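You operate a simulated robot arm through the tools that you are given. There is no shell and no other tool. Be economical: measure what you need, move in short steps, check, and stop when the job is done.

You are at the controls of a simulated two-armed robot. One attempt, no reset.

JOB
Run press two on the mould in its tray for 25 seconds; start it with both green buttons.
Fine: tray in, air valve open first; pull the tray out when the platen is up again.

It is judged by the outcome, as a careful person would: the job done as asked, and still so three seconds after it is handed in. It fails if anything else is knocked over, pushed out of place, dropped, spilled or broken.

ROBOT AND FRAMES
Two 7-joint arms with two-finger parallel grippers on one trunk, on a base that drives. Base frame: it is fixed to the floor where the robot stands at the start and does not move with it; the origin is under the middle of the robot, x ahead of it, y to its left, z up. Readings come in mm, degrees, newtons and seconds.
The left shoulder is at the start at [60, 144, 926], the right one opposite. With the tool pointing down near the work surface each hand reaches from about 320 to 740 mm from the robot's upright axis, wherever it stands, measured 20 degrees to its own side. Places, roughly: press two tray [900, 200, 900]; press two air valve handle [700, 500, 1100]; press two [1000, 600, 1000]; press one time dial [400, 600, 1200]; press one heat dial [400, 600, 1300]; press one air knob [-100, 800, 1200]; press one air valve handle [-100, 800, 1100]; press one tray [200, 900, 900]; press one clear guard [200, 700, 1300]; press one power switch [400, 600, 1100]; mould with square hollows [2000, 250, 750]. Payload 1.57 kg a hand.
Tool frame (each hand has its own): the origin (TCP) lies between the finger pads and is the grasp point; the fingertips stand 30 mm ahead of it; z points along the fingers, y is the line along which they close. Largest opening 110 mm; finger width 24, thickness 12; the body of the gripper, 48 by 112 mm, starts 78 mm behind the TCP.
Orientation is that of the tool frame in the base frame, as [roll, pitch, yaw] about the fixed x, y, z axes, in that order (R = Rz(yaw) Ry(pitch) Rx(roll)). With the fingers straight down and closing along the base's y, the tool's x points along the base's -x, its y along +y and its z along -z.

CONTROLS
- The arms move only by the tool move_arm. It takes "left_commands", "right_commands" or both (then of equal length, played together; a hand with none holds still); each is a list of rows, each a list of 6 numbers: the shift along the tool's x, y, z in mm, then the turn, a rotation vector about the tool's x, y, z in degrees. In form: [[tx, ty, tz, wx, wy, wz], ...]. A call has 1 to 20 rows; each row shifts and turns the commanded pose from where the row before left it, along the tool's axes as they then stand. "left_claw" and "right_claw" are, for a hand that has rows, the opening, from 0 (shut) to 1 (fully open), set as the call begins (left out, the last holds). Each row takes 0.2 s and may step no farther than 50 mm and 8.6 degrees from the row before; otherwise, or with a gripper value out of range, the whole call is refused. A pose out of reach is approached as far as the arm can. The call stops where the force on the tool passes 50 N (or 10 N more than at its start, if that is more) or the arm is blocked; 0.2 s more then pass. The fingers move at their own pace (about 45 mm/s each) and stop on an object; they squeeze with about 37 N. The grip force told is the motor's: it shows also when the fingers shut on nothing. Time passes only in rows, and 0.2 s behind the last, so rows that do not move let the fingers close. The reply holds the time, the measured pose of the TCP, the force on the tool along the base axes, the opening and the grip force, in the units named above and with some noise, and new pictures: "show" is both (left out), scene, wrist or none (wrist: the cameras of the hands that moved).
- Cameras (640 x 400 px; columns grow to the right, rows downward): "scene" is now at [15.2, 71, 1544.9]; the picture's right is [0.84, -0.54, 0.00], its down [-0.36, -0.57, -0.74] and it looks along [0.40, 0.62, -0.67] (base axes); focal length 261 px, centre (320, 200). "left" rides on the left gripper at [70, -16, -141] in its tool frame; the picture's right is [0.23, 0.97, 0.00], its down [-0.86, 0.20, -0.48] and it looks along [-0.47, 0.11, 0.88] (tool axes); focal length 222 px, centre (320, 200). "right" rides on the right gripper at [70, 16, -141] in its tool frame; the picture's right is [-0.23, 0.97, 0.00], its down [-0.86, -0.20, -0.48] and it looks along [-0.47, -0.11, 0.88] (tool axes); focal length 222 px, centre (320, 200). There is no depth. A picture from a camera that has moved, and an enlarged one, comes with that camera's place and axes in the base frame and with its lens.
- lift_body(by): slides the trunk up (or, below 0, down) by that many mm; the arms and the scene camera ride with it, the base frame stays. It gives what a move gives, with no picture.
- base_move(legs): drives the robot by 1 to 6 legs, each [ahead, left, turn to the left] in mm, mm and degrees, along the robot's own axes; the way and the turn of a leg run together, so that a leg with both is an arc; at most 1500 mm and 180 degrees a leg. The arms and the cameras ride along, it lands a little off, and it stops where it bumps. It gives what a move gives, and a new picture of the scene camera.
- pan_tilt(pan, tilt): turns the head with the scene camera to pan (to the left, within 86 degrees either way) and tilt (down, from -29 to 69), counted from straight ahead of the robot. It gives what a move gives, and a new picture of the scene camera.
- close_up(camera, box): a new picture of the part [left, top, right, bottom] of that camera's present view, enlarged. No time passes.
- sign_off(): hands the job in; it is judged then, once.

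Go step by step. Nothing tells you exact positions but the pictures and the camera data: compare them with the known pose of the tool, close in by small moves and look again before you grip or let go. The budget is 120 turns and 260 pictures, counting those below and the enlarged ones. Unless the task says otherwise, let go and move clear before handing in, and close with one line.

The tools are called after ">>>" as a command line: name --argument value ..., lists and objects as JSON in quotes. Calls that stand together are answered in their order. move_arm: Moves the arms, as the interface text tells. Its arguments: {"type":"object","properties":{"left_commands":{"type":"array"},"left_claw":{"type":"number"},"right_commands":{"type":"array"},"right_claw":{"type":"number"},"show":{"type":"string","enum":["both","scene","wrist","none"]}},"required":[]} The other tools are called the same way: lift_body (by) slides the trunk up or down; base_move (legs) drives the base; pan_tilt (pan, tilt) turns the head that bears the scene camera; close_up (camera, box) takes an enlarged picture of a part of a camera's view; sign_off () hands the job in.

At the start:

```text
clock: 0.0
left_tcp_pos: [379.9, 452.2, 998.5]
left_orientation: [-180.0, 0.0, -180.0]
left_ft_force: [0.0, -0.1, -0.5]
left_width: 110.3
left_grip_force: 0.2
right_tcp_pos: [460.9, -23.0, 999.5]
right_orientation: [-180.0, 0.0, 180.0]
right_ft_force: [1.0, -1.3, -0.2]
right_width: 109.9
right_grip_force: 0.1
trunk travel left (down, up): [-525.0, 65.0]
robot x, y, heading: [3.6, 1.4, -0.1]
head pan, tilt: [57.2, 42.4]
```

scene: 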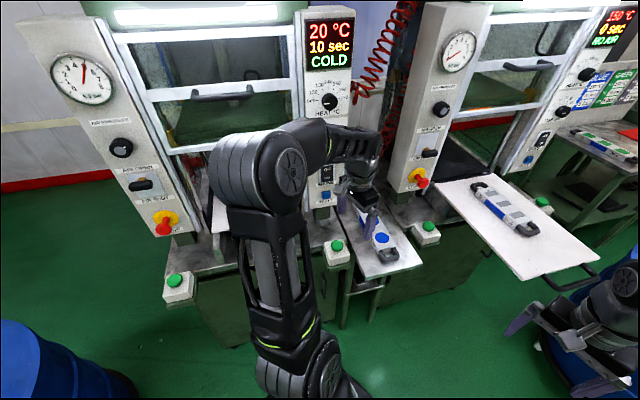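
right: 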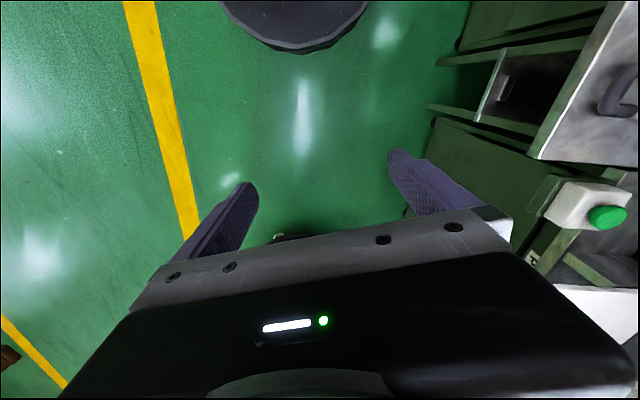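
left: 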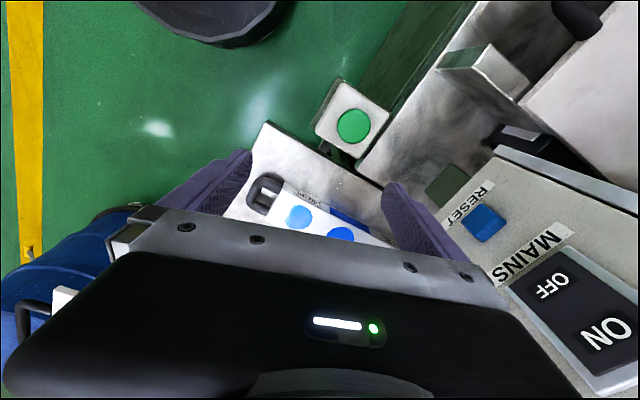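

I see press one ahead-left and press two to the right of it, with its tray out and a mould on it; its display reads 150 °C, 0 sec, NO AIR. I'll turn the head to look at press two.

>>> pan_tilt --pan 30 --tilt 25

```text
clock: 0.9
left_tcp_pos: [378.6, 451.7, 1000.2]
left_orientation: [180.0, -0.1, 180.0]
left_ft_force: [-0.7, 0.8, 0.2]
left_width: 109.8
left_grip_force: 0.1
right_tcp_pos: [461.2, -22.2, 999.6]
right_orientation: [-180.0, 0.0, -180.0]
right_ft_force: [-1.0, 0.8, -0.7]
right_width: 109.8
right_grip_force: 0.1
trunk travel left (down, up): [-525.0, 65.0]
robot x, y, heading: [3.6, 0.7, 0.1]
head pan, tilt: [30.0, 25.0]
camera scene: at [49.9, 47.0, 1571.7], right [0.5, -0.87, 0.0], down [-0.37, -0.21, -0.91], along [0.78, 0.45, -0.42], focal length 261 px, centre (320, 200)
```

scene: 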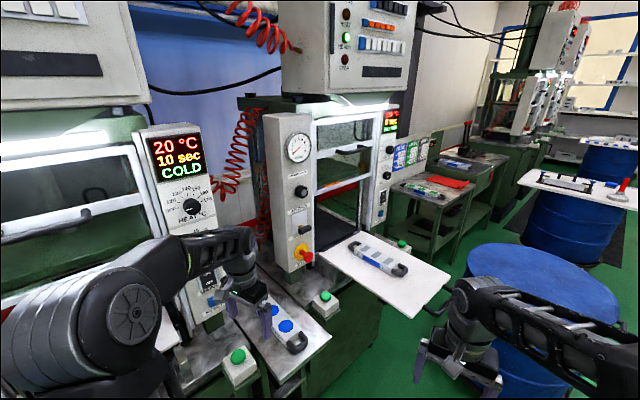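

>>> close_up --camera "scene" --box '[250, 90, 410, 190]'

>>> close_up --camera "scene" --box '[260, 180, 460, 330]'

>>> close_up --camera "scene" --box '[360, 100, 460, 260]'

```text
4.00 times, centred on (330, 140) of scene
camera zoom: at [49.9, 47.0, 1571.7], right [0.5, -0.87, 0.0], down [-0.37, -0.21, -0.91], along [0.78, 0.45, -0.42], focal length 1042 px, centre (280, 440)
```

zoom: 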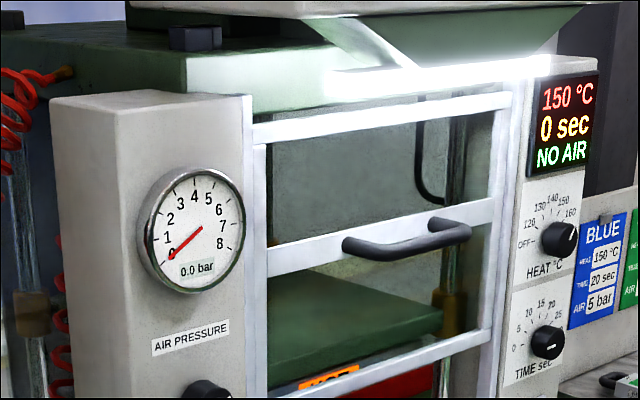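

```text
2.67 times, centred on (360, 255) of scene
camera zoom: at [49.9, 47.0, 1571.7], right [0.5, -0.87, 0.0], down [-0.37, -0.21, -0.91], along [0.78, 0.45, -0.42], focal length 695 px, centre (213, 53)
```

zoom: 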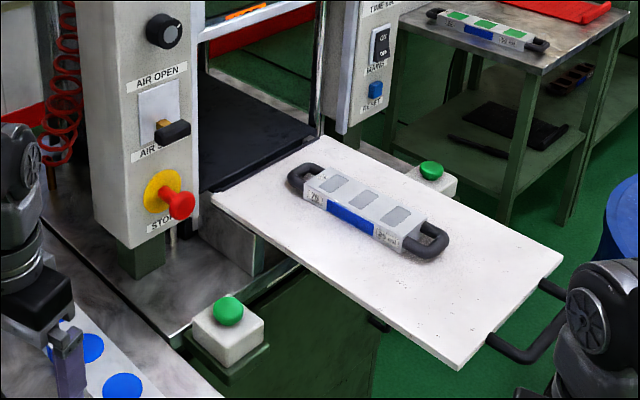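

```text
2.50 times, centred on (410, 180) of scene
camera zoom: at [49.9, 47.0, 1571.7], right [0.5, -0.87, 0.0], down [-0.37, -0.21, -0.91], along [0.78, 0.45, -0.42], focal length 652 px, centre (95, 250)
```

zoom: 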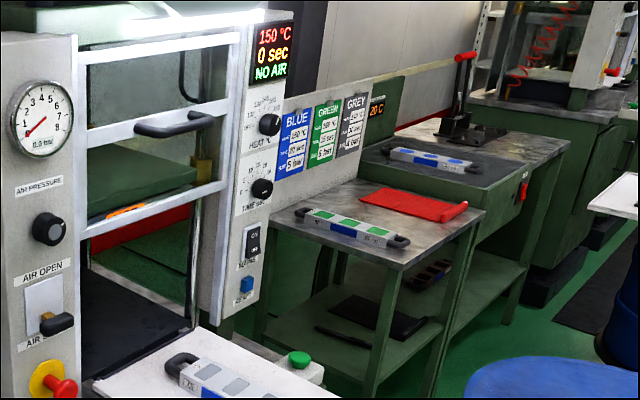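

Press two looks rotated about 18° clockwise, its tray sliding toward the robot's near side, and a blue drum stands close by in front. I'll look down to measure the floor space.

>>> pan_tilt --pan 0 --tilt 50

>>> pan_tilt --pan -30 --tilt 35

```text
clock: 1.9
left_tcp_pos: [379.0, 452.5, 999.7]
left_orientation: [-180.0, 0.0, -179.9]
left_ft_force: [-0.6, 0.0, -0.2]
left_width: 109.9
left_grip_force: 0.1
right_tcp_pos: [459.9, -22.7, 999.6]
right_orientation: [179.9, 0.0, 180.0]
right_ft_force: [-0.6, 1.0, 0.1]
right_width: 110.1
right_grip_force: 0.1
trunk travel left (down, up): [-525.0, 65.0]
robot x, y, heading: [0.1, 2.5, -0.2]
head pan, tilt: [0.0, 50.0]
camera scene: at [47.2, 1.0, 1534.3], right [0.0, -1.0, 0.0], down [-0.77, 0.0, -0.64], along [0.64, 0.0, -0.77], focal length 261 px, centre (320, 200)
```

scene: 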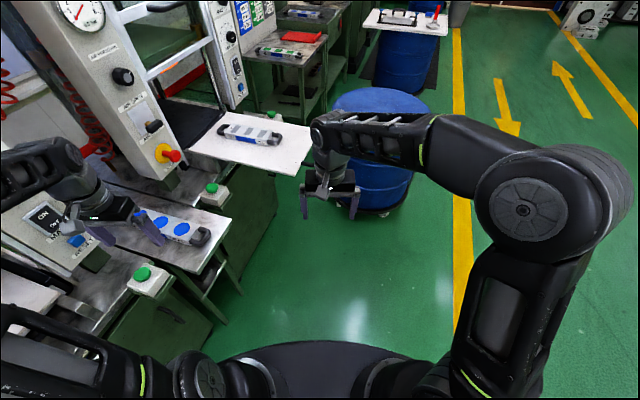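

```text
clock: 2.8
left_tcp_pos: [378.5, 452.4, 999.5]
left_orientation: [-180.0, 0.1, -179.9]
left_ft_force: [-0.6, 0.4, 0.1]
left_width: 110.1
left_grip_force: 0.0
right_tcp_pos: [460.8, -21.4, 999.5]
right_orientation: [180.0, 0.0, -179.9]
right_ft_force: [-0.1, -0.5, -0.3]
right_width: 110.0
right_grip_force: 0.2
trunk travel left (down, up): [-525.0, 65.0]
robot x, y, heading: [-4.5, 0.5, 0.3]
head pan, tilt: [-30.0, 35.0]
camera scene: at [46.4, -43.1, 1555.9], right [-0.5, -0.87, 0.0], down [-0.5, 0.29, -0.82], along [0.71, -0.41, -0.57], focal length 261 px, centre (320, 200)
```

scene: 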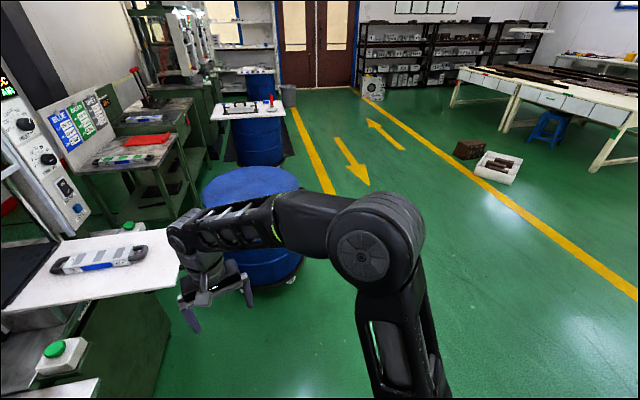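

The drum stands around (1450,-370), so there's room to stand facing press two. I'll back off to the right, go ahead, turn about 72° to face it, staying clear of the tray at first.

>>> base_move --legs '[[0, -645, 0], [600, 0, 0], [0, 0, 72]]'

>>> pan_tilt --pan 0 --tilt 25

```text
clock: 12.6
left_tcp_pos: [289.7, -148.6, 999.1]
left_orientation: [180.0, 0.0, -107.9]
left_ft_force: [0.3, 0.1, 0.2]
left_width: 110.2
left_grip_force: 0.0
right_tcp_pos: [767.1, -216.8, 1000.5]
right_orientation: [179.9, 0.0, -107.7]
right_ft_force: [-0.4, 0.2, -0.7]
right_width: 110.0
right_grip_force: 0.0
trunk travel left (down, up): [-525.0, 65.0]
robot x, y, heading: [604.3, -648.9, 72.1]
head pan, tilt: [-30.0, 35.0]
camera scene: at [661.4, -616.8, 1556.0], right [0.67, -0.74, 0.0], down [-0.42, -0.39, -0.82], along [0.61, 0.55, -0.57], focal length 261 px, centre (320, 200)
```

scene: 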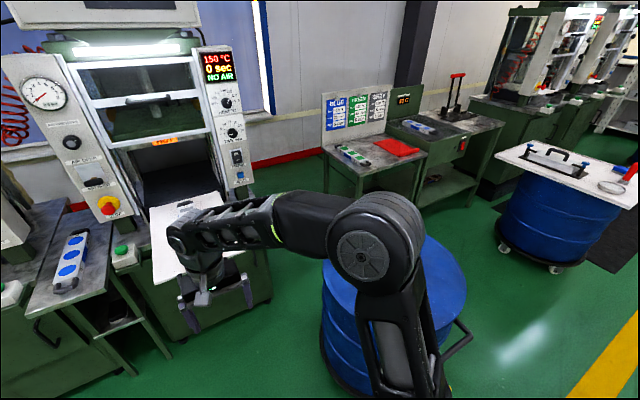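

```text
clock: 13.5
left_tcp_pos: [290.3, -148.0, 999.7]
left_orientation: [-179.9, 0.0, -107.8]
left_ft_force: [-0.3, 0.3, -0.9]
left_width: 110.0
left_grip_force: 0.1
right_tcp_pos: [767.1, -215.9, 999.5]
right_orientation: [180.0, 0.0, -107.7]
right_ft_force: [0.7, 0.0, -0.3]
right_width: 109.9
right_grip_force: 0.1
trunk travel left (down, up): [-525.0, 65.0]
robot x, y, heading: [606.4, -648.8, 72.2]
head pan, tilt: [0.0, 25.0]
camera scene: at [624.5, -588.3, 1571.7], right [0.95, -0.31, 0.0], down [-0.13, -0.4, -0.91], along [0.28, 0.86, -0.42], focal length 261 px, centre (320, 200)
```

scene: 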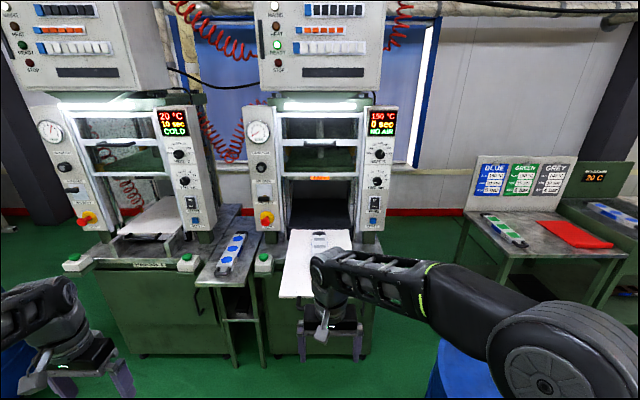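

I now face press two squarely. I'll zoom in on its panels.

>>> close_up --camera "scene" --box '[355, 100, 411, 240]'

>>> close_up --camera "scene" --box '[236, 100, 396, 240]'

>>> close_up --camera "scene" --box '[466, 155, 576, 205]'

```text
2.86 times, centred on (383, 170) of scene
camera zoom: at [624.5, -588.3, 1571.7], right [0.95, -0.31, 0.0], down [-0.13, -0.4, -0.91], along [0.28, 0.86, -0.42], focal length 745 px, centre (140, 286)
```

zoom: 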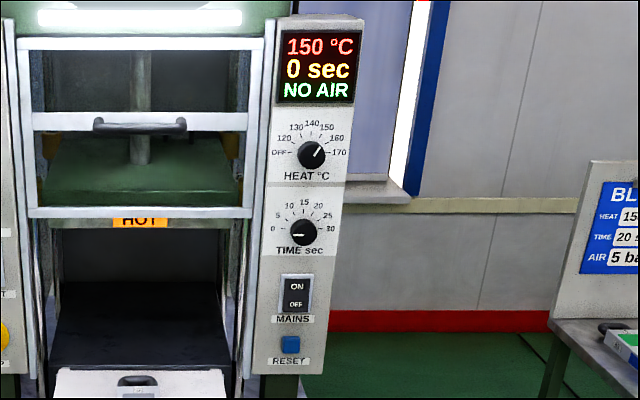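

```text
2.86 times, centred on (316, 170) of scene
camera zoom: at [624.5, -588.3, 1571.7], right [0.95, -0.31, 0.0], down [-0.13, -0.4, -0.91], along [0.28, 0.86, -0.42], focal length 745 px, centre (331, 286)
```

zoom: 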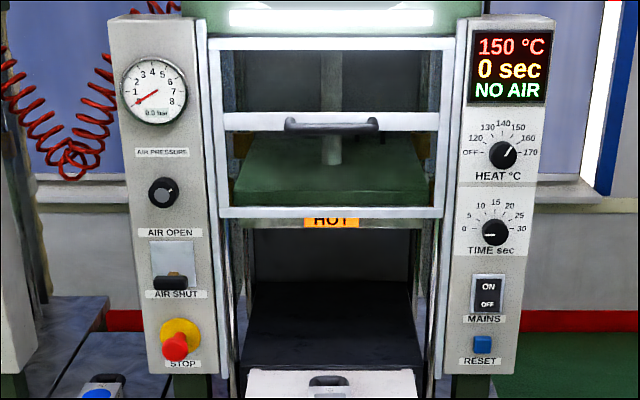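

```text
5.82 times, centred on (521, 180) of scene
camera zoom: at [624.5, -588.3, 1571.7], right [0.95, -0.31, 0.0], down [-0.13, -0.4, -0.91], along [0.28, 0.86, -0.42], focal length 1516 px, centre (-850, 316)
```

zoom: 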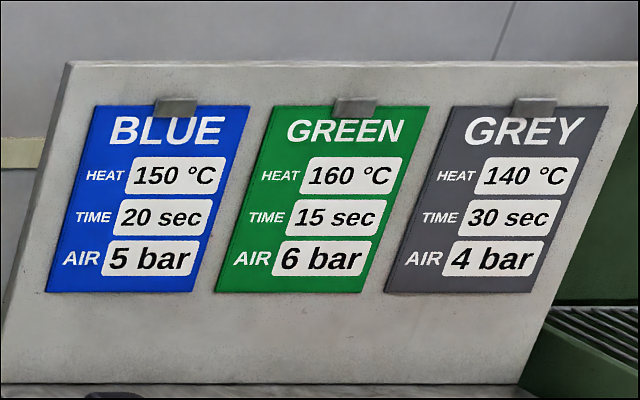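

The time dial stands at 0 and must go to 25 (its display will show it); the air lever is down at SHUT. I'll raise both hands and turn them to point at the press, before closing in.

>>> move_arm --left_commands '[[0, 0, -50, 0, 0, 0], [0, 0, -50, 0, 0, 0], [0, 0, 0, 0, -8.5, 0], [0, 0, 0, 0, -8.5, 0], [0, 0, 0, 0, -8.5, 0], [0, 0, 0, 0, -8.5, 0], [0, 0, 0, 0, -8.5, 0], [0, 0, 0, 0, -8.5, 0], [0, 0, 0, 0, -8.5, 0], [0, 0, 0, 0, -8.5, 0], [0, 0, 0, 0, -8.5, 0], [0, 0, 0, 0, -8.5, 0], [0, 0, 0, 0, -5, 0]]' --right_commands '[[0, 0, -50, 0, 0, 0], [0, 0, -50, 0, 0, 0], [0, 0, 0, 0, -8.5, 0], [0, 0, 0, 0, -8.5, 0], [0, 0, 0, 0, -8.5, 0], [0, 0, 0, 0, -8.5, 0], [0, 0, 0, 0, -8.5, 0], [0, 0, 0, 0, -8.5, 0], [0, 0, 0, 0, -8.5, 0], [0, 0, 0, 0, -8.5, 0], [0, 0, 0, 0, -8.5, 0], [0, 0, 0, 0, -8.5, 0], [0, 0, 0, 0, -5, 0]]' --show "both"

```text
clock: 16.3
left_tcp_pos: [289.3, -147.9, 1099.0]
left_orientation: [-24.1, 89.8, 48.1]
left_ft_force: [-1.1, 0.5, 0.0]
left_width: 110.2
left_grip_force: 0.2
right_tcp_pos: [757.3, -202.2, 1103.9]
right_orientation: [-17.8, 89.9, 54.3]
right_ft_force: [-0.2, -0.2, -0.4]
right_width: 110.2
right_grip_force: 0.0
right hand out of reach, approached as far as the arm can: row 12, 13
trunk travel left (down, up): [-525.0, 65.0]
robot x, y, heading: [605.3, -646.8, 72.3]
head pan, tilt: [0.0, 25.0]
camera scene: at [622.9, -588.9, 1571.8], right [0.95, -0.31, 0.0], down [-0.13, -0.4, -0.91], along [0.28, 0.86, -0.42], focal length 261 px, centre (320, 200)
camera right: at [700.2, -332.2, 1034.8], right [-0.93, 0.3, 0.23], down [0.04, -0.52, 0.85], along [0.37, 0.8, 0.47], focal length 222 px, centre (320, 200)
camera left: at [261.8, -288.0, 1029.3], right [-0.93, 0.3, -0.23], down [-0.34, -0.4, 0.85], along [0.16, 0.87, 0.47], focal length 222 px, centre (320, 200)
```

scene: 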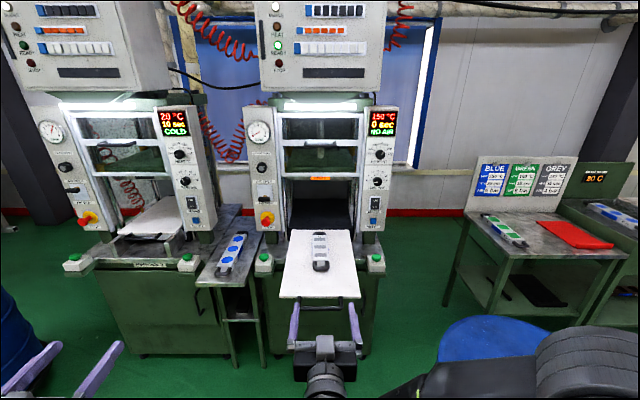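
right: 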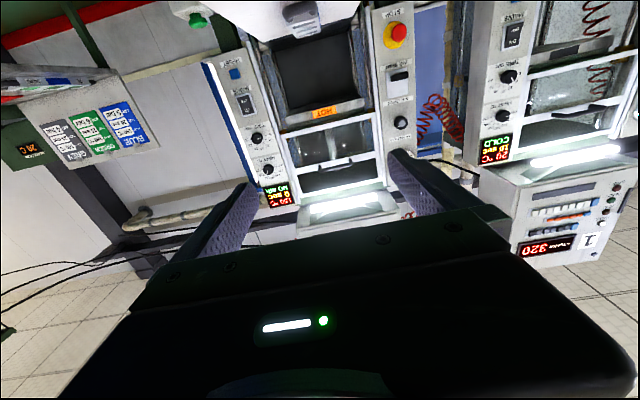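
left: 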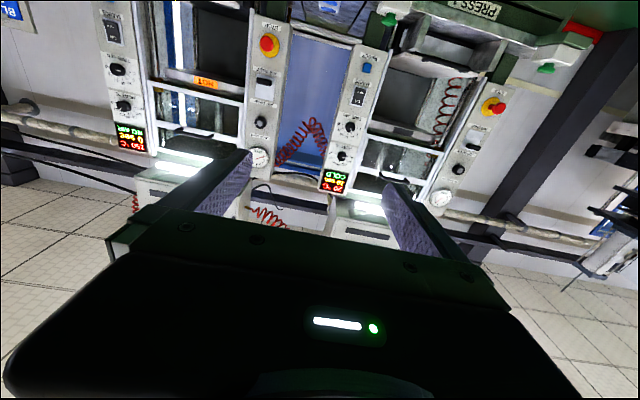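

The hands now point at the press. I'll line the right hand up with the time dial and the left with the air lever laterally, then drive ahead 320.

>>> move_arm --left_commands '[[0, -42, 0, 0, 0, 0], [0, -42, 0, 0, 0, 0], [0, -42, 0, 0, 0, 0], [0, -42, 0, 0, 0, 0], [0, -42, 0, 0, 0, 0], [0, 0, 0, 0, 0, 0]]' --right_commands '[[-12, -40, 0, 0, 0, 0], [-12, -40, 0, 0, 0, 0], [-12, -40, 0, 0, 0, 0], [-12, -40, 0, 0, 0, 0], [-12, -40, 0, 0, 0, 0], [-12, -40, 0, 0, 0, 0]]' --show "none"

>>> base_move --legs '[[320, 0, 0]]'

```text
clock: 17.7
left_tcp_pos: [361.7, -98.3, 1119.9]
left_orientation: [83.6, 89.9, 155.6]
left_ft_force: [-0.4, -0.8, 0.0]
left_width: 110.2
left_grip_force: 0.0
left hand out of reach, approached as far as the arm can: row 1, 2, 3, 4, 5
right_tcp_pos: [973.1, -205.1, 1193.7]
right_orientation: [38.5, 89.9, 110.8]
right_ft_force: [-0.1, -0.1, -0.4]
right_width: 109.8
right_grip_force: 0.0
right hand out of reach, approached as far as the arm can: row 1, 2, 3, 4, 5
trunk travel left (down, up): [-525.0, 65.0]
robot x, y, heading: [602.8, -648.6, 72.2]
head pan, tilt: [0.0, 25.0]
```

```text
clock: 19.9
left_tcp_pos: [463.1, 212.7, 1119.2]
left_orientation: [-169.0, 89.9, -97.1]
left_ft_force: [-1.0, 0.0, 0.1]
left_width: 110.1
left_grip_force: 0.0
right_tcp_pos: [1073.0, 102.3, 1192.3]
right_orientation: [-175.5, 90.0, -103.5]
right_ft_force: [0.3, -0.3, -0.2]
right_width: 109.9
right_grip_force: 0.1
trunk travel left (down, up): [-525.0, 65.0]
robot x, y, heading: [704.1, -337.6, 71.8]
head pan, tilt: [0.0, 25.0]
camera scene: at [724.6, -279.0, 1571.7], right [0.95, -0.31, 0.0], down [-0.13, -0.4, -0.91], along [0.28, 0.86, -0.42], focal length 261 px, centre (320, 200)
```

scene: 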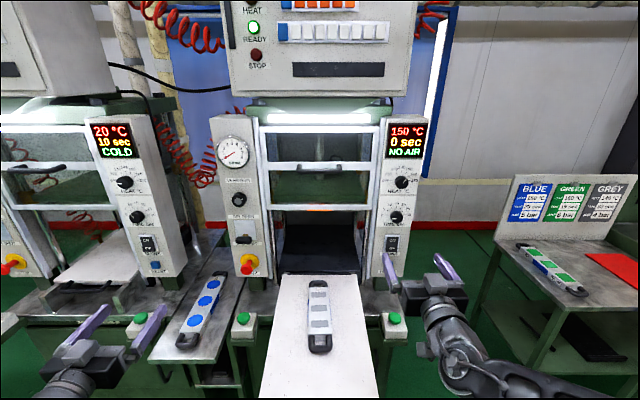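

The dial triangulates to about (1174,326,1177). I'll bring the right hand toward it, stopping about 80 mm short.

>>> move_arm --right_commands '[[0, 0, 0, 0, 0, 0], [5, -8, 40, 0, 0, 0], [5, -8, 40, 0, 0, 0], [5, -8, 40, 0, 0, 0], [0, 0, 40, 0, 0, 0], [0, 0, 0, 0, 0, 0]]' --right_claw 0.6

```text
clock: 21.3
left_tcp_pos: [463.2, 212.0, 1119.8]
left_orientation: [22.7, 90.0, 94.5]
left_ft_force: [-0.5, -0.5, -0.1]
left_width: 109.9
left_grip_force: 0.1
right_tcp_pos: [1143.4, 249.0, 1177.3]
right_orientation: [-159.5, 89.9, -87.5]
right_ft_force: [0.1, 0.3, 0.1]
right_width: 65.9
right_grip_force: 0.0
trunk travel left (down, up): [-525.0, 65.0]
robot x, y, heading: [706.7, -338.0, 71.8]
head pan, tilt: [0.0, 25.0]
camera scene: at [724.4, -280.6, 1571.7], right [0.95, -0.31, 0.0], down [-0.13, -0.4, -0.91], along [0.28, 0.86, -0.42], focal length 261 px, centre (320, 200)
camera right: at [1085.9, 117.7, 1109.0], right [-0.93, 0.3, 0.23], down [0.04, -0.52, 0.86], along [0.37, 0.8, 0.47], focal length 222 px, centre (320, 200)
```

scene: 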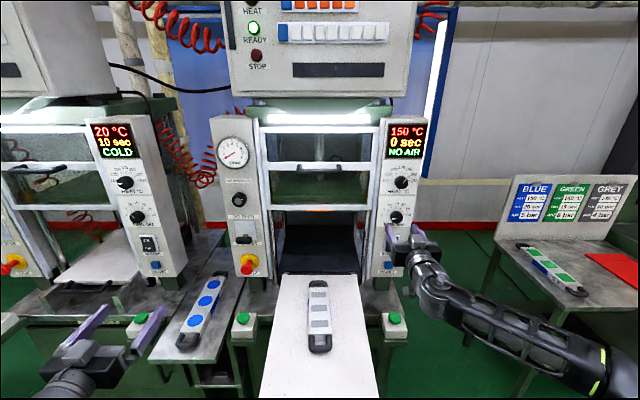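
right: 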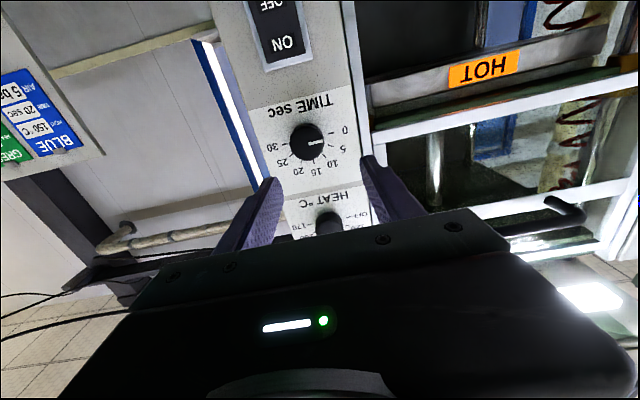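

The wrist camera puts the dial about 15 mm further right and 14 mm lower than the tool axis. I'll correct, go 40 mm closer and look again.

>>> move_arm --right_commands '[[13, -14, 0, 0, 0, 0], [0, 0, 35, 0, 0, 0], [0, 0, 0, 0, 0, 0]]' --show "wrist"

>>> close_up --camera "scene" --box '[376, 170, 456, 270]'

```text
clock: 22.1
left_tcp_pos: [462.6, 212.2, 1120.9]
left_orientation: [111.2, 90.0, -176.9]
left_ft_force: [0.2, 0.7, 0.8]
left_width: 110.2
left_grip_force: 0.0
right_tcp_pos: [1167.3, 276.7, 1164.6]
right_orientation: [64.7, 89.9, 136.6]
right_ft_force: [-0.3, -0.1, -0.8]
right_width: 65.8
right_grip_force: 0.0
trunk travel left (down, up): [-525.0, 65.0]
robot x, y, heading: [702.1, -339.9, 72.3]
head pan, tilt: [0.0, 25.0]
camera right: at [1109.6, 146.9, 1095.4], right [-0.93, 0.3, 0.23], down [0.04, -0.52, 0.86], along [0.38, 0.8, 0.47], focal length 222 px, centre (320, 200)
```

right: 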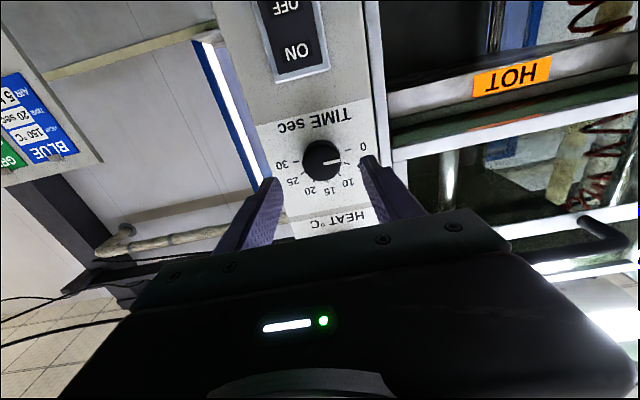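

```text
4.00 times, centred on (416, 220) of scene
camera zoom: at [724.5, -280.4, 1571.8], right [0.95, -0.31, 0.0], down [-0.13, -0.4, -0.91], along [0.28, 0.86, -0.42], focal length 1042 px, centre (-64, 120)
```

zoom: 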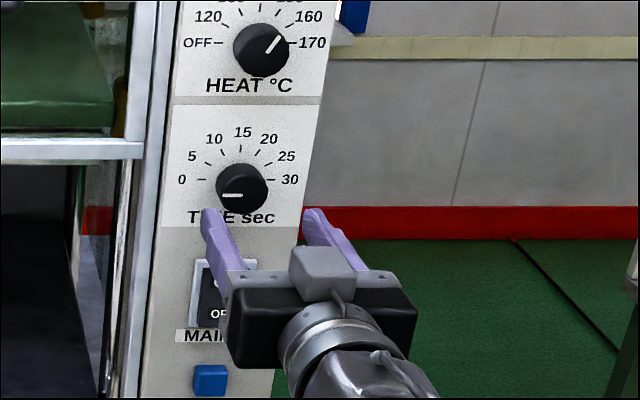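

The knob is now on the tool axis, about 77 mm ahead of the TCP. I'll pre-turn the hand −68° about its axis so that there's enough wrist travel, then advance around the knob.

>>> move_arm --right_commands '[[0, 0, 0, 0, 0, -8.5], [0, 0, 0, 0, 0, -8.5], [0, 0, 0, 0, 0, -8.5], [0, 0, 0, 0, 0, -8.5], [0, 0, 0, 0, 0, -8.5], [0, 0, 0, 0, 0, -8.5], [0, 0, 0, 0, 0, -8.5], [0, 0, 0, 0, 0, -8.5], [0, 0, 0, 0, 0, 0]]' --show "wrist"

```text
clock: 24.1
left_tcp_pos: [461.3, 212.9, 1119.3]
left_orientation: [-137.2, 90.0, -65.3]
left_ft_force: [-0.3, -0.6, 0.4]
left_width: 110.0
left_grip_force: 0.1
right_tcp_pos: [1169.2, 276.0, 1164.5]
right_orientation: [-90.0, 21.9, -18.0]
right_ft_force: [-0.8, 0.1, -0.1]
right_width: 66.1
right_grip_force: 0.1
trunk travel left (down, up): [-525.0, 65.0]
robot x, y, heading: [704.1, -341.6, 71.9]
head pan, tilt: [0.0, 25.0]
camera right: at [1182.1, 123.8, 1125.1], right [-0.55, 0.18, -0.82], down [-0.83, -0.23, 0.5], along [-0.1, 0.96, 0.27], focal length 222 px, centre (320, 200)
```

right: 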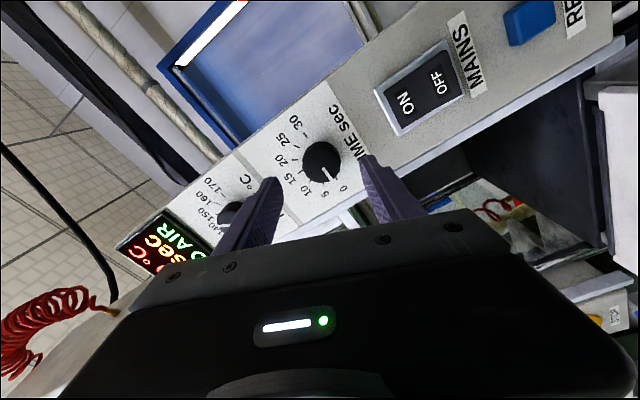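

>>> move_arm --right_commands '[[0, 0, 20, 0, 0, 0], [0, 0, 20, 0, 0, 0], [0, 0, 15, 0, 0, 0], [0, 0, 0, 0, 0, 0]]' --right_claw 0.52 --show "wrist"

>>> close_up --camera "scene" --box '[376, 170, 456, 270]'

```text
clock: 25.1
left_tcp_pos: [462.9, 211.7, 1119.9]
left_orientation: [51.6, 89.9, 123.5]
left_ft_force: [0.3, -0.1, 0.2]
left_width: 110.1
left_grip_force: 0.0
right_tcp_pos: [1185.5, 327.5, 1164.7]
right_orientation: [-89.9, 21.9, -18.0]
right_ft_force: [-0.4, -0.1, -0.8]
right_width: 57.3
right_grip_force: 0.1
trunk travel left (down, up): [-525.0, 65.0]
robot x, y, heading: [705.4, -336.9, 72.3]
head pan, tilt: [0.0, 25.0]
camera right: at [1198.9, 175.1, 1125.2], right [-0.55, 0.18, -0.82], down [-0.83, -0.23, 0.51], along [-0.1, 0.96, 0.28], focal length 222 px, centre (320, 200)
```

right: 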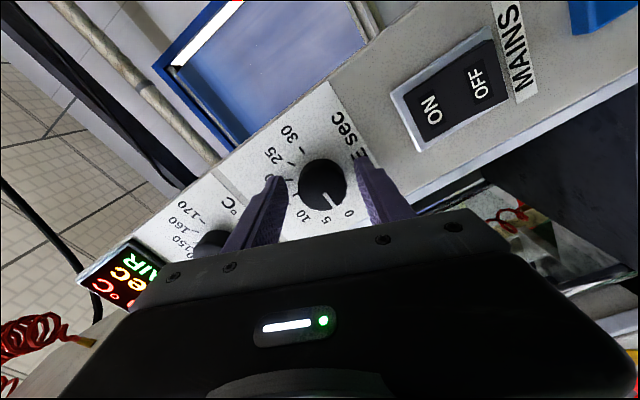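

```text
4.00 times, centred on (416, 220) of scene
camera zoom: at [724.3, -280.1, 1571.7], right [0.95, -0.31, 0.0], down [-0.13, -0.4, -0.91], along [0.28, 0.86, -0.42], focal length 1042 px, centre (-64, 120)
```

zoom: 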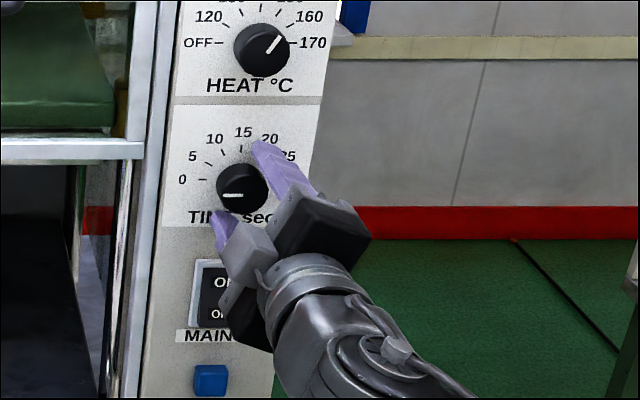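

The fingertips straddle the knob. I'll go 8 mm deeper and close.

>>> move_arm --right_commands '[[0, 0, 8, 0, 0, 0], [0, 0, 0, 0, 0, 0]]' --show "none"

>>> move_arm --right_commands '[[0, 0, 0, 0, 0, 0], [0, 0, 0, 0, 0, 0], [0, 0, 0, 0, 0, 0]]' --right_claw 0 --show "wrist"

```text
clock: 25.7
left_tcp_pos: [463.1, 210.3, 1120.2]
left_orientation: [-6.1, 89.8, 65.8]
left_ft_force: [-0.1, -0.8, -0.6]
left_width: 109.9
left_grip_force: 0.1
right_tcp_pos: [1188.1, 332.7, 1166.7]
right_orientation: [-90.1, 22.0, -18.0]
right_ft_force: [-7.1, -16.0, -6.5]
right_width: 56.4
right_grip_force: 0.1
trunk travel left (down, up): [-525.0, 65.0]
robot x, y, heading: [707.1, -343.5, 71.8]
head pan, tilt: [0.0, 25.0]
```

```text
clock: 26.5
left_tcp_pos: [462.5, 210.4, 1118.8]
left_orientation: [-6.4, 89.8, 65.5]
left_ft_force: [0.2, 0.4, 0.8]
left_width: 109.8
left_grip_force: 0.0
right_tcp_pos: [1187.2, 333.6, 1164.1]
right_orientation: [-90.3, 22.0, -17.9]
right_ft_force: [-14.0, -27.8, -17.9]
right_width: 37.7
right_grip_force: 29.8
trunk travel left (down, up): [-525.0, 65.0]
robot x, y, heading: [702.4, -337.3, 72.2]
head pan, tilt: [0.0, 25.0]
camera right: at [1200.4, 180.4, 1124.5], right [-0.55, 0.17, -0.82], down [-0.83, -0.23, 0.51], along [-0.1, 0.96, 0.27], focal length 222 px, centre (320, 200)
```

right: 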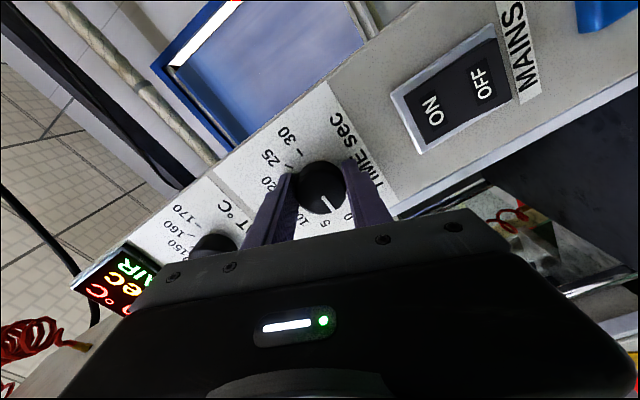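

The knob is gripped; the tips press the panel slightly, so I back off 4 mm and turn clockwise.

>>> move_arm --right_commands '[[0, 0, -4, 0, 0, 0], [0, 0, 0, 0, 0, 8], [0, 0, 0, 0, 0, 8], [0, 0, 0, 0, 0, 8], [0, 0, 0, 0, 0, 8], [0, 0, 0, 0, 0, 8], [0, 0, 0, 0, 0, 8], [0, 0, 0, 0, 0, 0]]' --show "none"

>>> close_up --camera "scene" --box '[366, 110, 466, 270]'

```text
clock: 28.3
left_tcp_pos: [462.2, 213.2, 1118.2]
left_orientation: [-138.1, 89.8, -66.1]
left_ft_force: [-0.7, 0.1, -0.2]
left_width: 110.0
left_grip_force: 0.0
right_tcp_pos: [1185.0, 334.2, 1163.6]
right_orientation: [-90.9, 70.0, -18.7]
right_ft_force: [-13.6, -5.7, -21.1]
right_width: 37.4
right_grip_force: 43.3
trunk travel left (down, up): [-525.0, 65.0]
robot x, y, heading: [704.9, -339.9, 71.9]
head pan, tilt: [0.0, 25.0]
```

```text
2.50 times, centred on (416, 190) of scene
camera zoom: at [723.6, -278.7, 1571.6], right [0.95, -0.31, 0.0], down [-0.13, -0.4, -0.91], along [0.28, 0.86, -0.42], focal length 652 px, centre (80, 225)
```

zoom: 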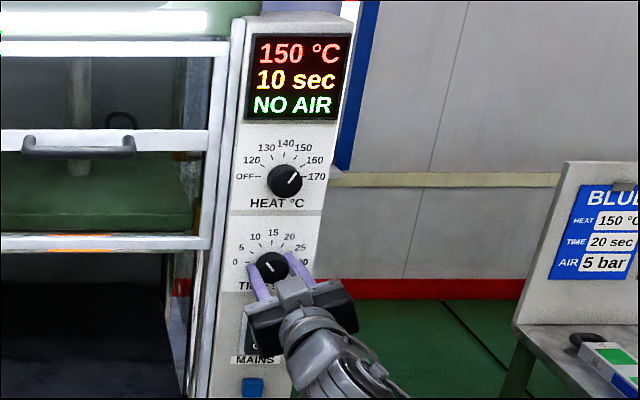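

Display reads 10 sec after 48°. I continue another 64° and check.

>>> move_arm --right_commands '[[0, 0, 0, 0, 0, 8], [0, 0, 0, 0, 0, 8], [0, 0, 0, 0, 0, 8], [0, 0, 0, 0, 0, 8], [0, 0, 0, 0, 0, 8], [0, 0, 0, 0, 0, 8], [0, 0, 0, 0, 0, 8], [0, 0, 0, 0, 0, 8], [0, 0, 0, 0, 0, 0]]' --show "none"

>>> close_up --camera "scene" --box '[366, 110, 466, 270]'

```text
clock: 30.3
left_tcp_pos: [460.7, 213.8, 1118.2]
left_orientation: [-103.1, 90.0, -31.2]
left_ft_force: [0.2, 0.8, -0.6]
left_width: 109.9
left_grip_force: 0.0
right_tcp_pos: [1182.9, 334.4, 1164.8]
right_orientation: [90.4, 46.1, 162.5]
right_ft_force: [-24.0, -6.1, -19.6]
right_width: 37.3
right_grip_force: 43.5
trunk travel left (down, up): [-525.0, 65.0]
robot x, y, heading: [702.3, -339.6, 72.1]
head pan, tilt: [0.0, 25.0]
```

```text
2.50 times, centred on (416, 190) of scene
camera zoom: at [721.7, -278.7, 1571.7], right [0.95, -0.31, 0.0], down [-0.13, -0.4, -0.91], along [0.28, 0.86, -0.42], focal length 652 px, centre (80, 225)
```

zoom: 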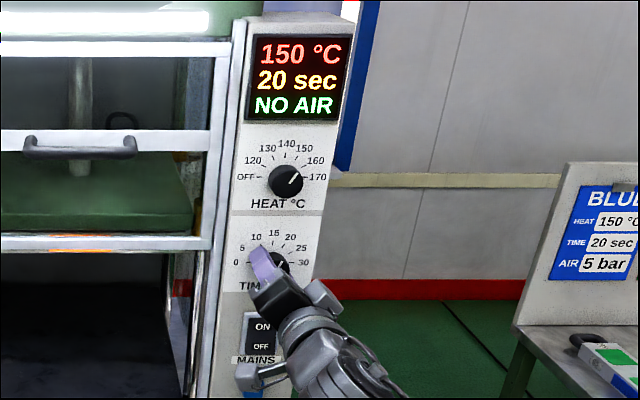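

20 sec at 112°. Another ~36° should give 25.

>>> move_arm --right_commands '[[0, 0, 0, 0, 0, 8], [0, 0, 0, 0, 0, 8], [0, 0, 0, 0, 0, 8], [0, 0, 0, 0, 0, 8], [0, 0, 0, 0, 0, 4], [0, 0, 0, 0, 0, 0]]' --show "none"

>>> close_up --camera "scene" --box '[366, 110, 466, 270]'

```text
clock: 31.7
left_tcp_pos: [459.9, 214.7, 1117.6]
left_orientation: [-108.4, 89.8, -36.5]
left_ft_force: [-0.5, 0.1, 0.9]
left_width: 110.2
left_grip_force: 0.0
right_tcp_pos: [1181.0, 335.1, 1164.7]
right_orientation: [90.0, 10.1, 162.3]
right_ft_force: [-23.8, 2.8, -12.9]
right_width: 37.4
right_grip_force: 43.7
trunk travel left (down, up): [-525.0, 65.0]
robot x, y, heading: [702.7, -342.1, 72.2]
head pan, tilt: [0.0, 25.0]
```

```text
2.50 times, centred on (416, 190) of scene
camera zoom: at [721.0, -277.7, 1571.7], right [0.95, -0.31, 0.0], down [-0.13, -0.4, -0.91], along [0.28, 0.86, -0.42], focal length 652 px, centre (80, 225)
```

zoom: 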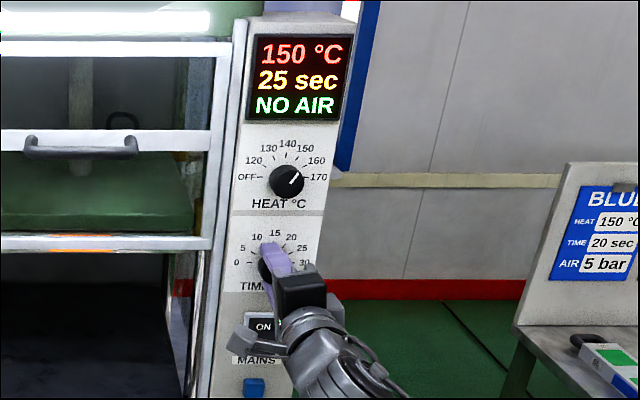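

Display shows 25 sec. I open slightly, back straight off, and turn the hand back level.

>>> move_arm --right_commands '[[0, 0, 0, 0, 0, 0], [0, 0, 0, 0, 0, 0], [0, 0, -20, 0, 0, 0], [0, 0, -40, 0, 0, 0], [0, 0, -40, 0, 0, 0], [0, 0, -40, 0, 0, 0], [0, 0, 0, 0, 0, -8], [0, 0, 0, 0, 0, -8], [0, 0, 0, 0, 0, -8], [0, 0, 0, 0, 0, -8], [0, 0, 0, 0, 0, -8], [0, 0, 0, 0, 0, -8], [0, 0, 0, 0, 0, -8], [0, 0, 0, 0, 0, -8], [0, 0, 0, 0, 0, -8], [0, 0, 0, 0, 0, -8]]' --right_claw 0.48 --show "scene"

>>> close_up --camera "scene" --box '[366, 110, 466, 270]'

>>> close_up --camera "scene" --box '[206, 130, 306, 290]'

```text
clock: 35.1
left_tcp_pos: [462.9, 213.3, 1119.2]
left_orientation: [59.8, 90.0, 131.8]
left_ft_force: [-0.2, 0.0, 0.7]
left_width: 109.8
left_grip_force: 0.1
right_tcp_pos: [1142.7, 199.3, 1165.6]
right_orientation: [-95.8, 89.8, -23.9]
right_ft_force: [-0.3, -0.3, 0.6]
right_width: 52.9
right_grip_force: 0.0
trunk travel left (down, up): [-525.0, 65.0]
robot x, y, heading: [705.8, -337.3, 71.9]
head pan, tilt: [0.0, 25.0]
camera scene: at [724.2, -280.1, 1571.7], right [0.95, -0.31, 0.0], down [-0.13, -0.4, -0.91], along [0.28, 0.86, -0.42], focal length 261 px, centre (320, 200)
```

scene: 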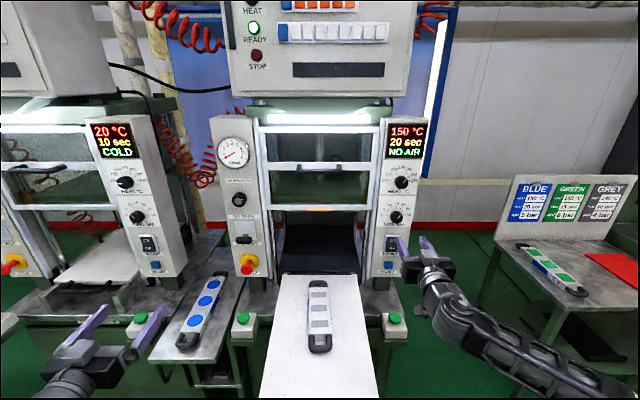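

```text
2.50 times, centred on (416, 190) of scene
camera zoom: at [724.2, -280.1, 1571.7], right [0.95, -0.31, 0.0], down [-0.13, -0.4, -0.91], along [0.28, 0.86, -0.42], focal length 652 px, centre (80, 225)
```

zoom: 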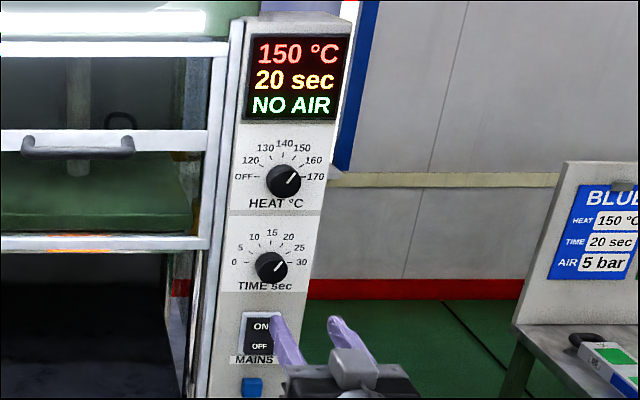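

```text
2.50 times, centred on (256, 210) of scene
camera zoom: at [724.2, -280.1, 1571.7], right [0.95, -0.31, 0.0], down [-0.13, -0.4, -0.91], along [0.28, 0.86, -0.42], focal length 652 px, centre (480, 175)
```

zoom: 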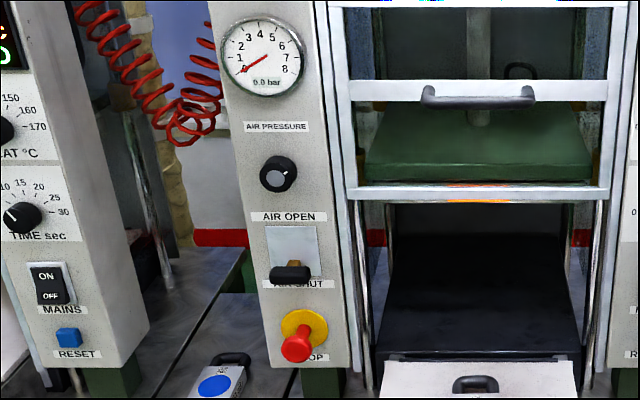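

The dial slipped back to 20 as I released it (it seems detented). I'll re-grip and turn it about 35° more, all the way into the 25 position.

>>> move_arm --right_commands '[[0, 0, 45, 0, 0, 0], [0, 0, 45, 0, 0, 0], [0, 0, 30, 0, 0, 0], [0, 0, 16, 0, 0, 0], [0, 0, 0, 0, 0, 0]]' --right_claw 0.55 --show "wrist"

```text
clock: 36.3
left_tcp_pos: [463.1, 212.4, 1120.8]
left_orientation: [54.9, 90.0, 126.6]
left_ft_force: [-0.7, 0.8, 0.5]
left_width: 110.2
left_grip_force: 0.2
right_tcp_pos: [1185.5, 329.2, 1165.0]
right_orientation: [42.9, 90.0, 114.9]
right_ft_force: [-0.4, -0.3, 0.7]
right_width: 60.6
right_grip_force: 0.1
trunk travel left (down, up): [-525.0, 65.0]
robot x, y, heading: [708.5, -336.7, 72.1]
head pan, tilt: [0.0, 25.0]
camera right: at [1128.1, 199.3, 1096.4], right [-0.93, 0.3, 0.23], down [0.04, -0.52, 0.86], along [0.37, 0.8, 0.47], focal length 222 px, centre (320, 200)
```

right: 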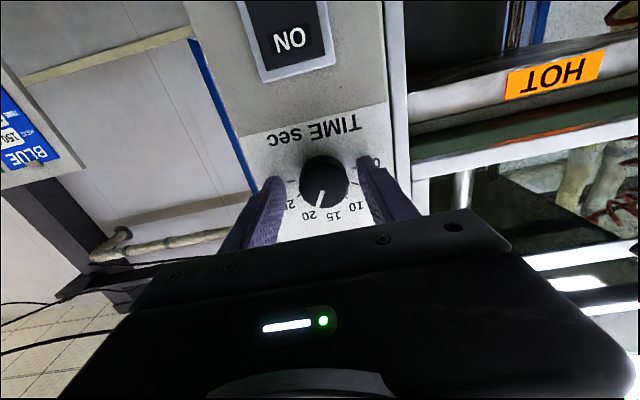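

>>> move_arm --right_commands '[[0, 0, 0, 0, 0, 0], [0, 0, 0, 0, 0, 0], [0, 0, 0, 0, 0, 0], [0, 0, 0, 0, 0, 8], [0, 0, 0, 0, 0, 8], [0, 0, 0, 0, 0, 8], [0, 0, 0, 0, 0, 8], [0, 0, 0, 0, 0, 4], [0, 0, 0, 0, 0, 0]]' --right_claw 0 --show "wrist"

>>> close_up --camera "scene" --box '[366, 110, 466, 270]'

```text
clock: 38.3
left_tcp_pos: [460.6, 214.1, 1119.2]
left_orientation: [-105.7, 89.9, -33.7]
left_ft_force: [-0.3, 0.0, 0.1]
left_width: 110.1
left_grip_force: 0.1
right_tcp_pos: [1184.2, 329.7, 1165.0]
right_orientation: [90.1, 54.0, 162.4]
right_ft_force: [-18.0, 1.2, -8.6]
right_width: 37.3
right_grip_force: 43.7
trunk travel left (down, up): [-525.0, 65.0]
robot x, y, heading: [703.3, -342.3, 72.2]
head pan, tilt: [0.0, 25.0]
camera right: at [1089.6, 211.6, 1119.6], right [-0.62, 0.2, 0.76], down [0.49, -0.66, 0.58], along [0.61, 0.73, 0.31], focal length 222 px, centre (320, 200)
```

right: 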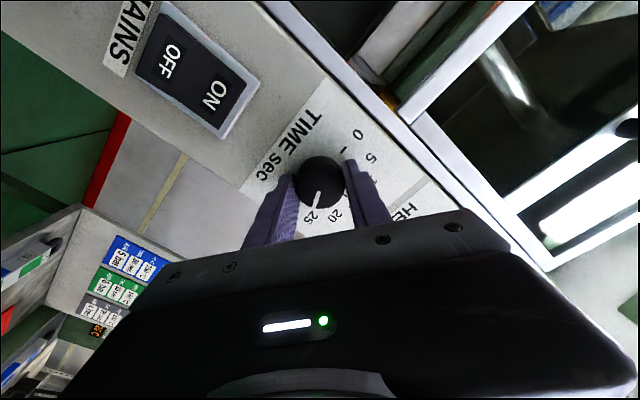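

```text
2.50 times, centred on (416, 190) of scene
camera zoom: at [722.0, -278.9, 1571.6], right [0.95, -0.31, 0.0], down [-0.13, -0.4, -0.91], along [0.28, 0.86, -0.42], focal length 652 px, centre (80, 225)
```

zoom: 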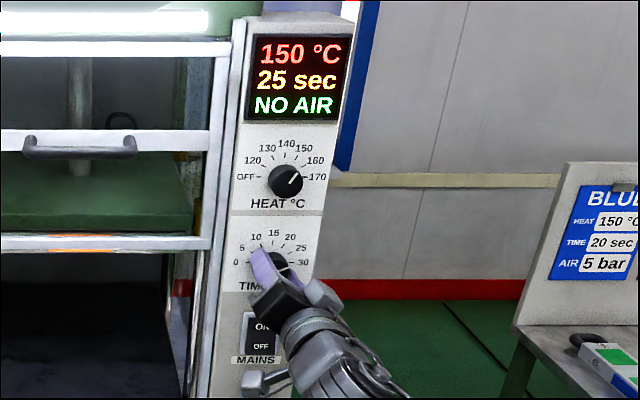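

The pointer is at 25. I release carefully and check.

>>> move_arm --right_commands '[[0, 0, 0, 0, 0, 0], [0, 0, 0, 0, 0, 0]]' --right_claw 0.5 --show "wrist"

>>> close_up --camera "scene" --box '[366, 110, 466, 270]'

```text
clock: 38.9
left_tcp_pos: [462.8, 213.2, 1119.2]
left_orientation: [-177.8, 90.0, -105.9]
left_ft_force: [0.7, -0.5, -0.2]
left_width: 110.0
left_grip_force: 0.0
right_tcp_pos: [1188.8, 327.6, 1165.2]
right_orientation: [90.0, 54.1, 161.7]
right_ft_force: [0.3, -0.5, 0.3]
right_width: 55.1
right_grip_force: 0.0
trunk travel left (down, up): [-525.0, 65.0]
robot x, y, heading: [704.5, -340.1, 72.2]
head pan, tilt: [0.0, 25.0]
camera right: at [1093.9, 210.2, 1120.1], right [-0.62, 0.2, 0.76], down [0.48, -0.66, 0.57], along [0.62, 0.72, 0.31], focal length 222 px, centre (320, 200)
```

right: 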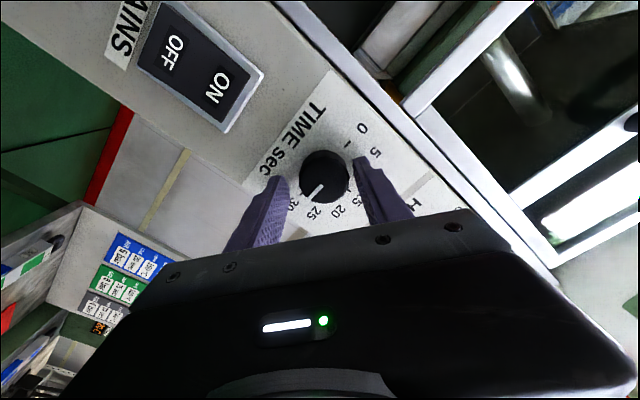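

```text
2.50 times, centred on (416, 190) of scene
camera zoom: at [724.7, -280.2, 1571.8], right [0.95, -0.31, 0.0], down [-0.13, -0.4, -0.91], along [0.28, 0.86, -0.42], focal length 652 px, centre (80, 225)
```

zoom: 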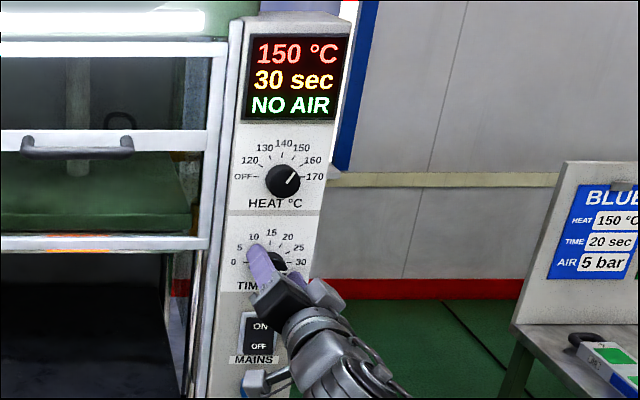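

Releasing let the arm spring sideways and drag the knob to 30; the hand sits ~4 mm right of the knob. I'll shift it left, re-grip, and check the side force before turning.

>>> move_arm --right_commands '[[2, 3.5, 0, 0, 0, 0], [0, 0, 0, 0, 0, 0]]' --show "none"

>>> move_arm --right_commands '[[0, 0, 0, 0, 0, 0], [0, 0, 0, 0, 0, 0], [0, 0, 0, 0, 0, 0]]' --right_claw 0 --show "wrist"

>>> close_up --camera "scene" --box '[366, 110, 466, 270]'

```text
clock: 39.5
left_tcp_pos: [462.1, 212.1, 1119.6]
left_orientation: [-136.8, 89.9, -64.9]
left_ft_force: [-1.4, -1.1, -0.8]
left_width: 109.8
left_grip_force: 0.1
right_tcp_pos: [1183.2, 328.2, 1165.8]
right_orientation: [90.0, 54.0, 162.0]
right_ft_force: [0.7, 0.3, 0.2]
right_width: 55.3
right_grip_force: 0.2
trunk travel left (down, up): [-525.0, 65.0]
robot x, y, heading: [706.0, -336.7, 72.2]
head pan, tilt: [0.0, 25.0]
```

```text
clock: 40.3
left_tcp_pos: [462.6, 211.8, 1119.6]
left_orientation: [150.6, 90.0, -137.5]
left_ft_force: [-0.8, 1.0, -0.2]
left_width: 110.1
left_grip_force: 0.0
right_tcp_pos: [1184.1, 329.2, 1164.4]
right_orientation: [90.1, 54.0, 162.0]
right_ft_force: [1.0, -1.8, -2.8]
right_width: 37.8
right_grip_force: 30.9
trunk travel left (down, up): [-525.0, 65.0]
robot x, y, heading: [706.3, -338.8, 71.9]
head pan, tilt: [0.0, 25.0]
camera right: at [1089.2, 211.5, 1120.0], right [-0.62, 0.2, 0.76], down [0.48, -0.66, 0.57], along [0.62, 0.72, 0.31], focal length 222 px, centre (320, 200)
```

right: 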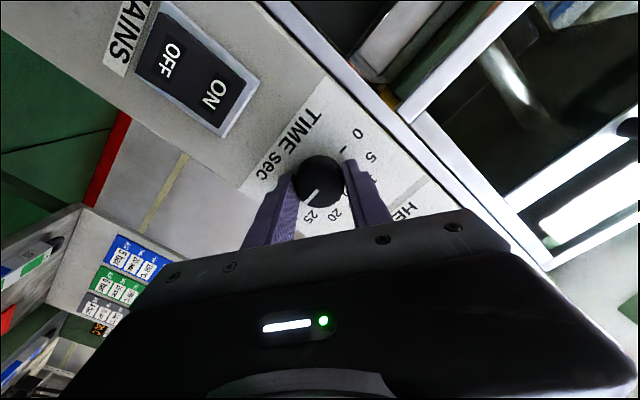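

```text
2.50 times, centred on (416, 190) of scene
camera zoom: at [724.8, -280.1, 1571.7], right [0.95, -0.31, 0.0], down [-0.13, -0.4, -0.91], along [0.28, 0.86, -0.42], focal length 652 px, centre (80, 225)
```

zoom: 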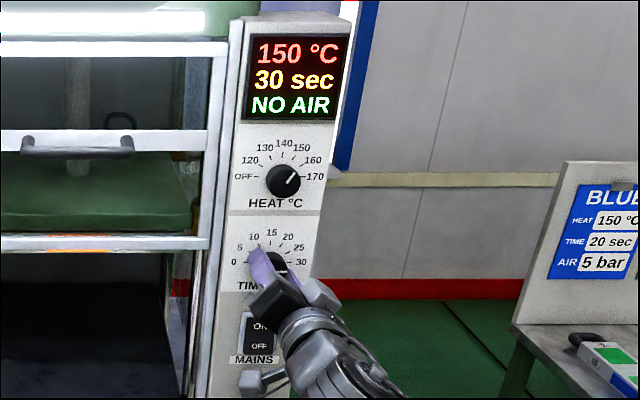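

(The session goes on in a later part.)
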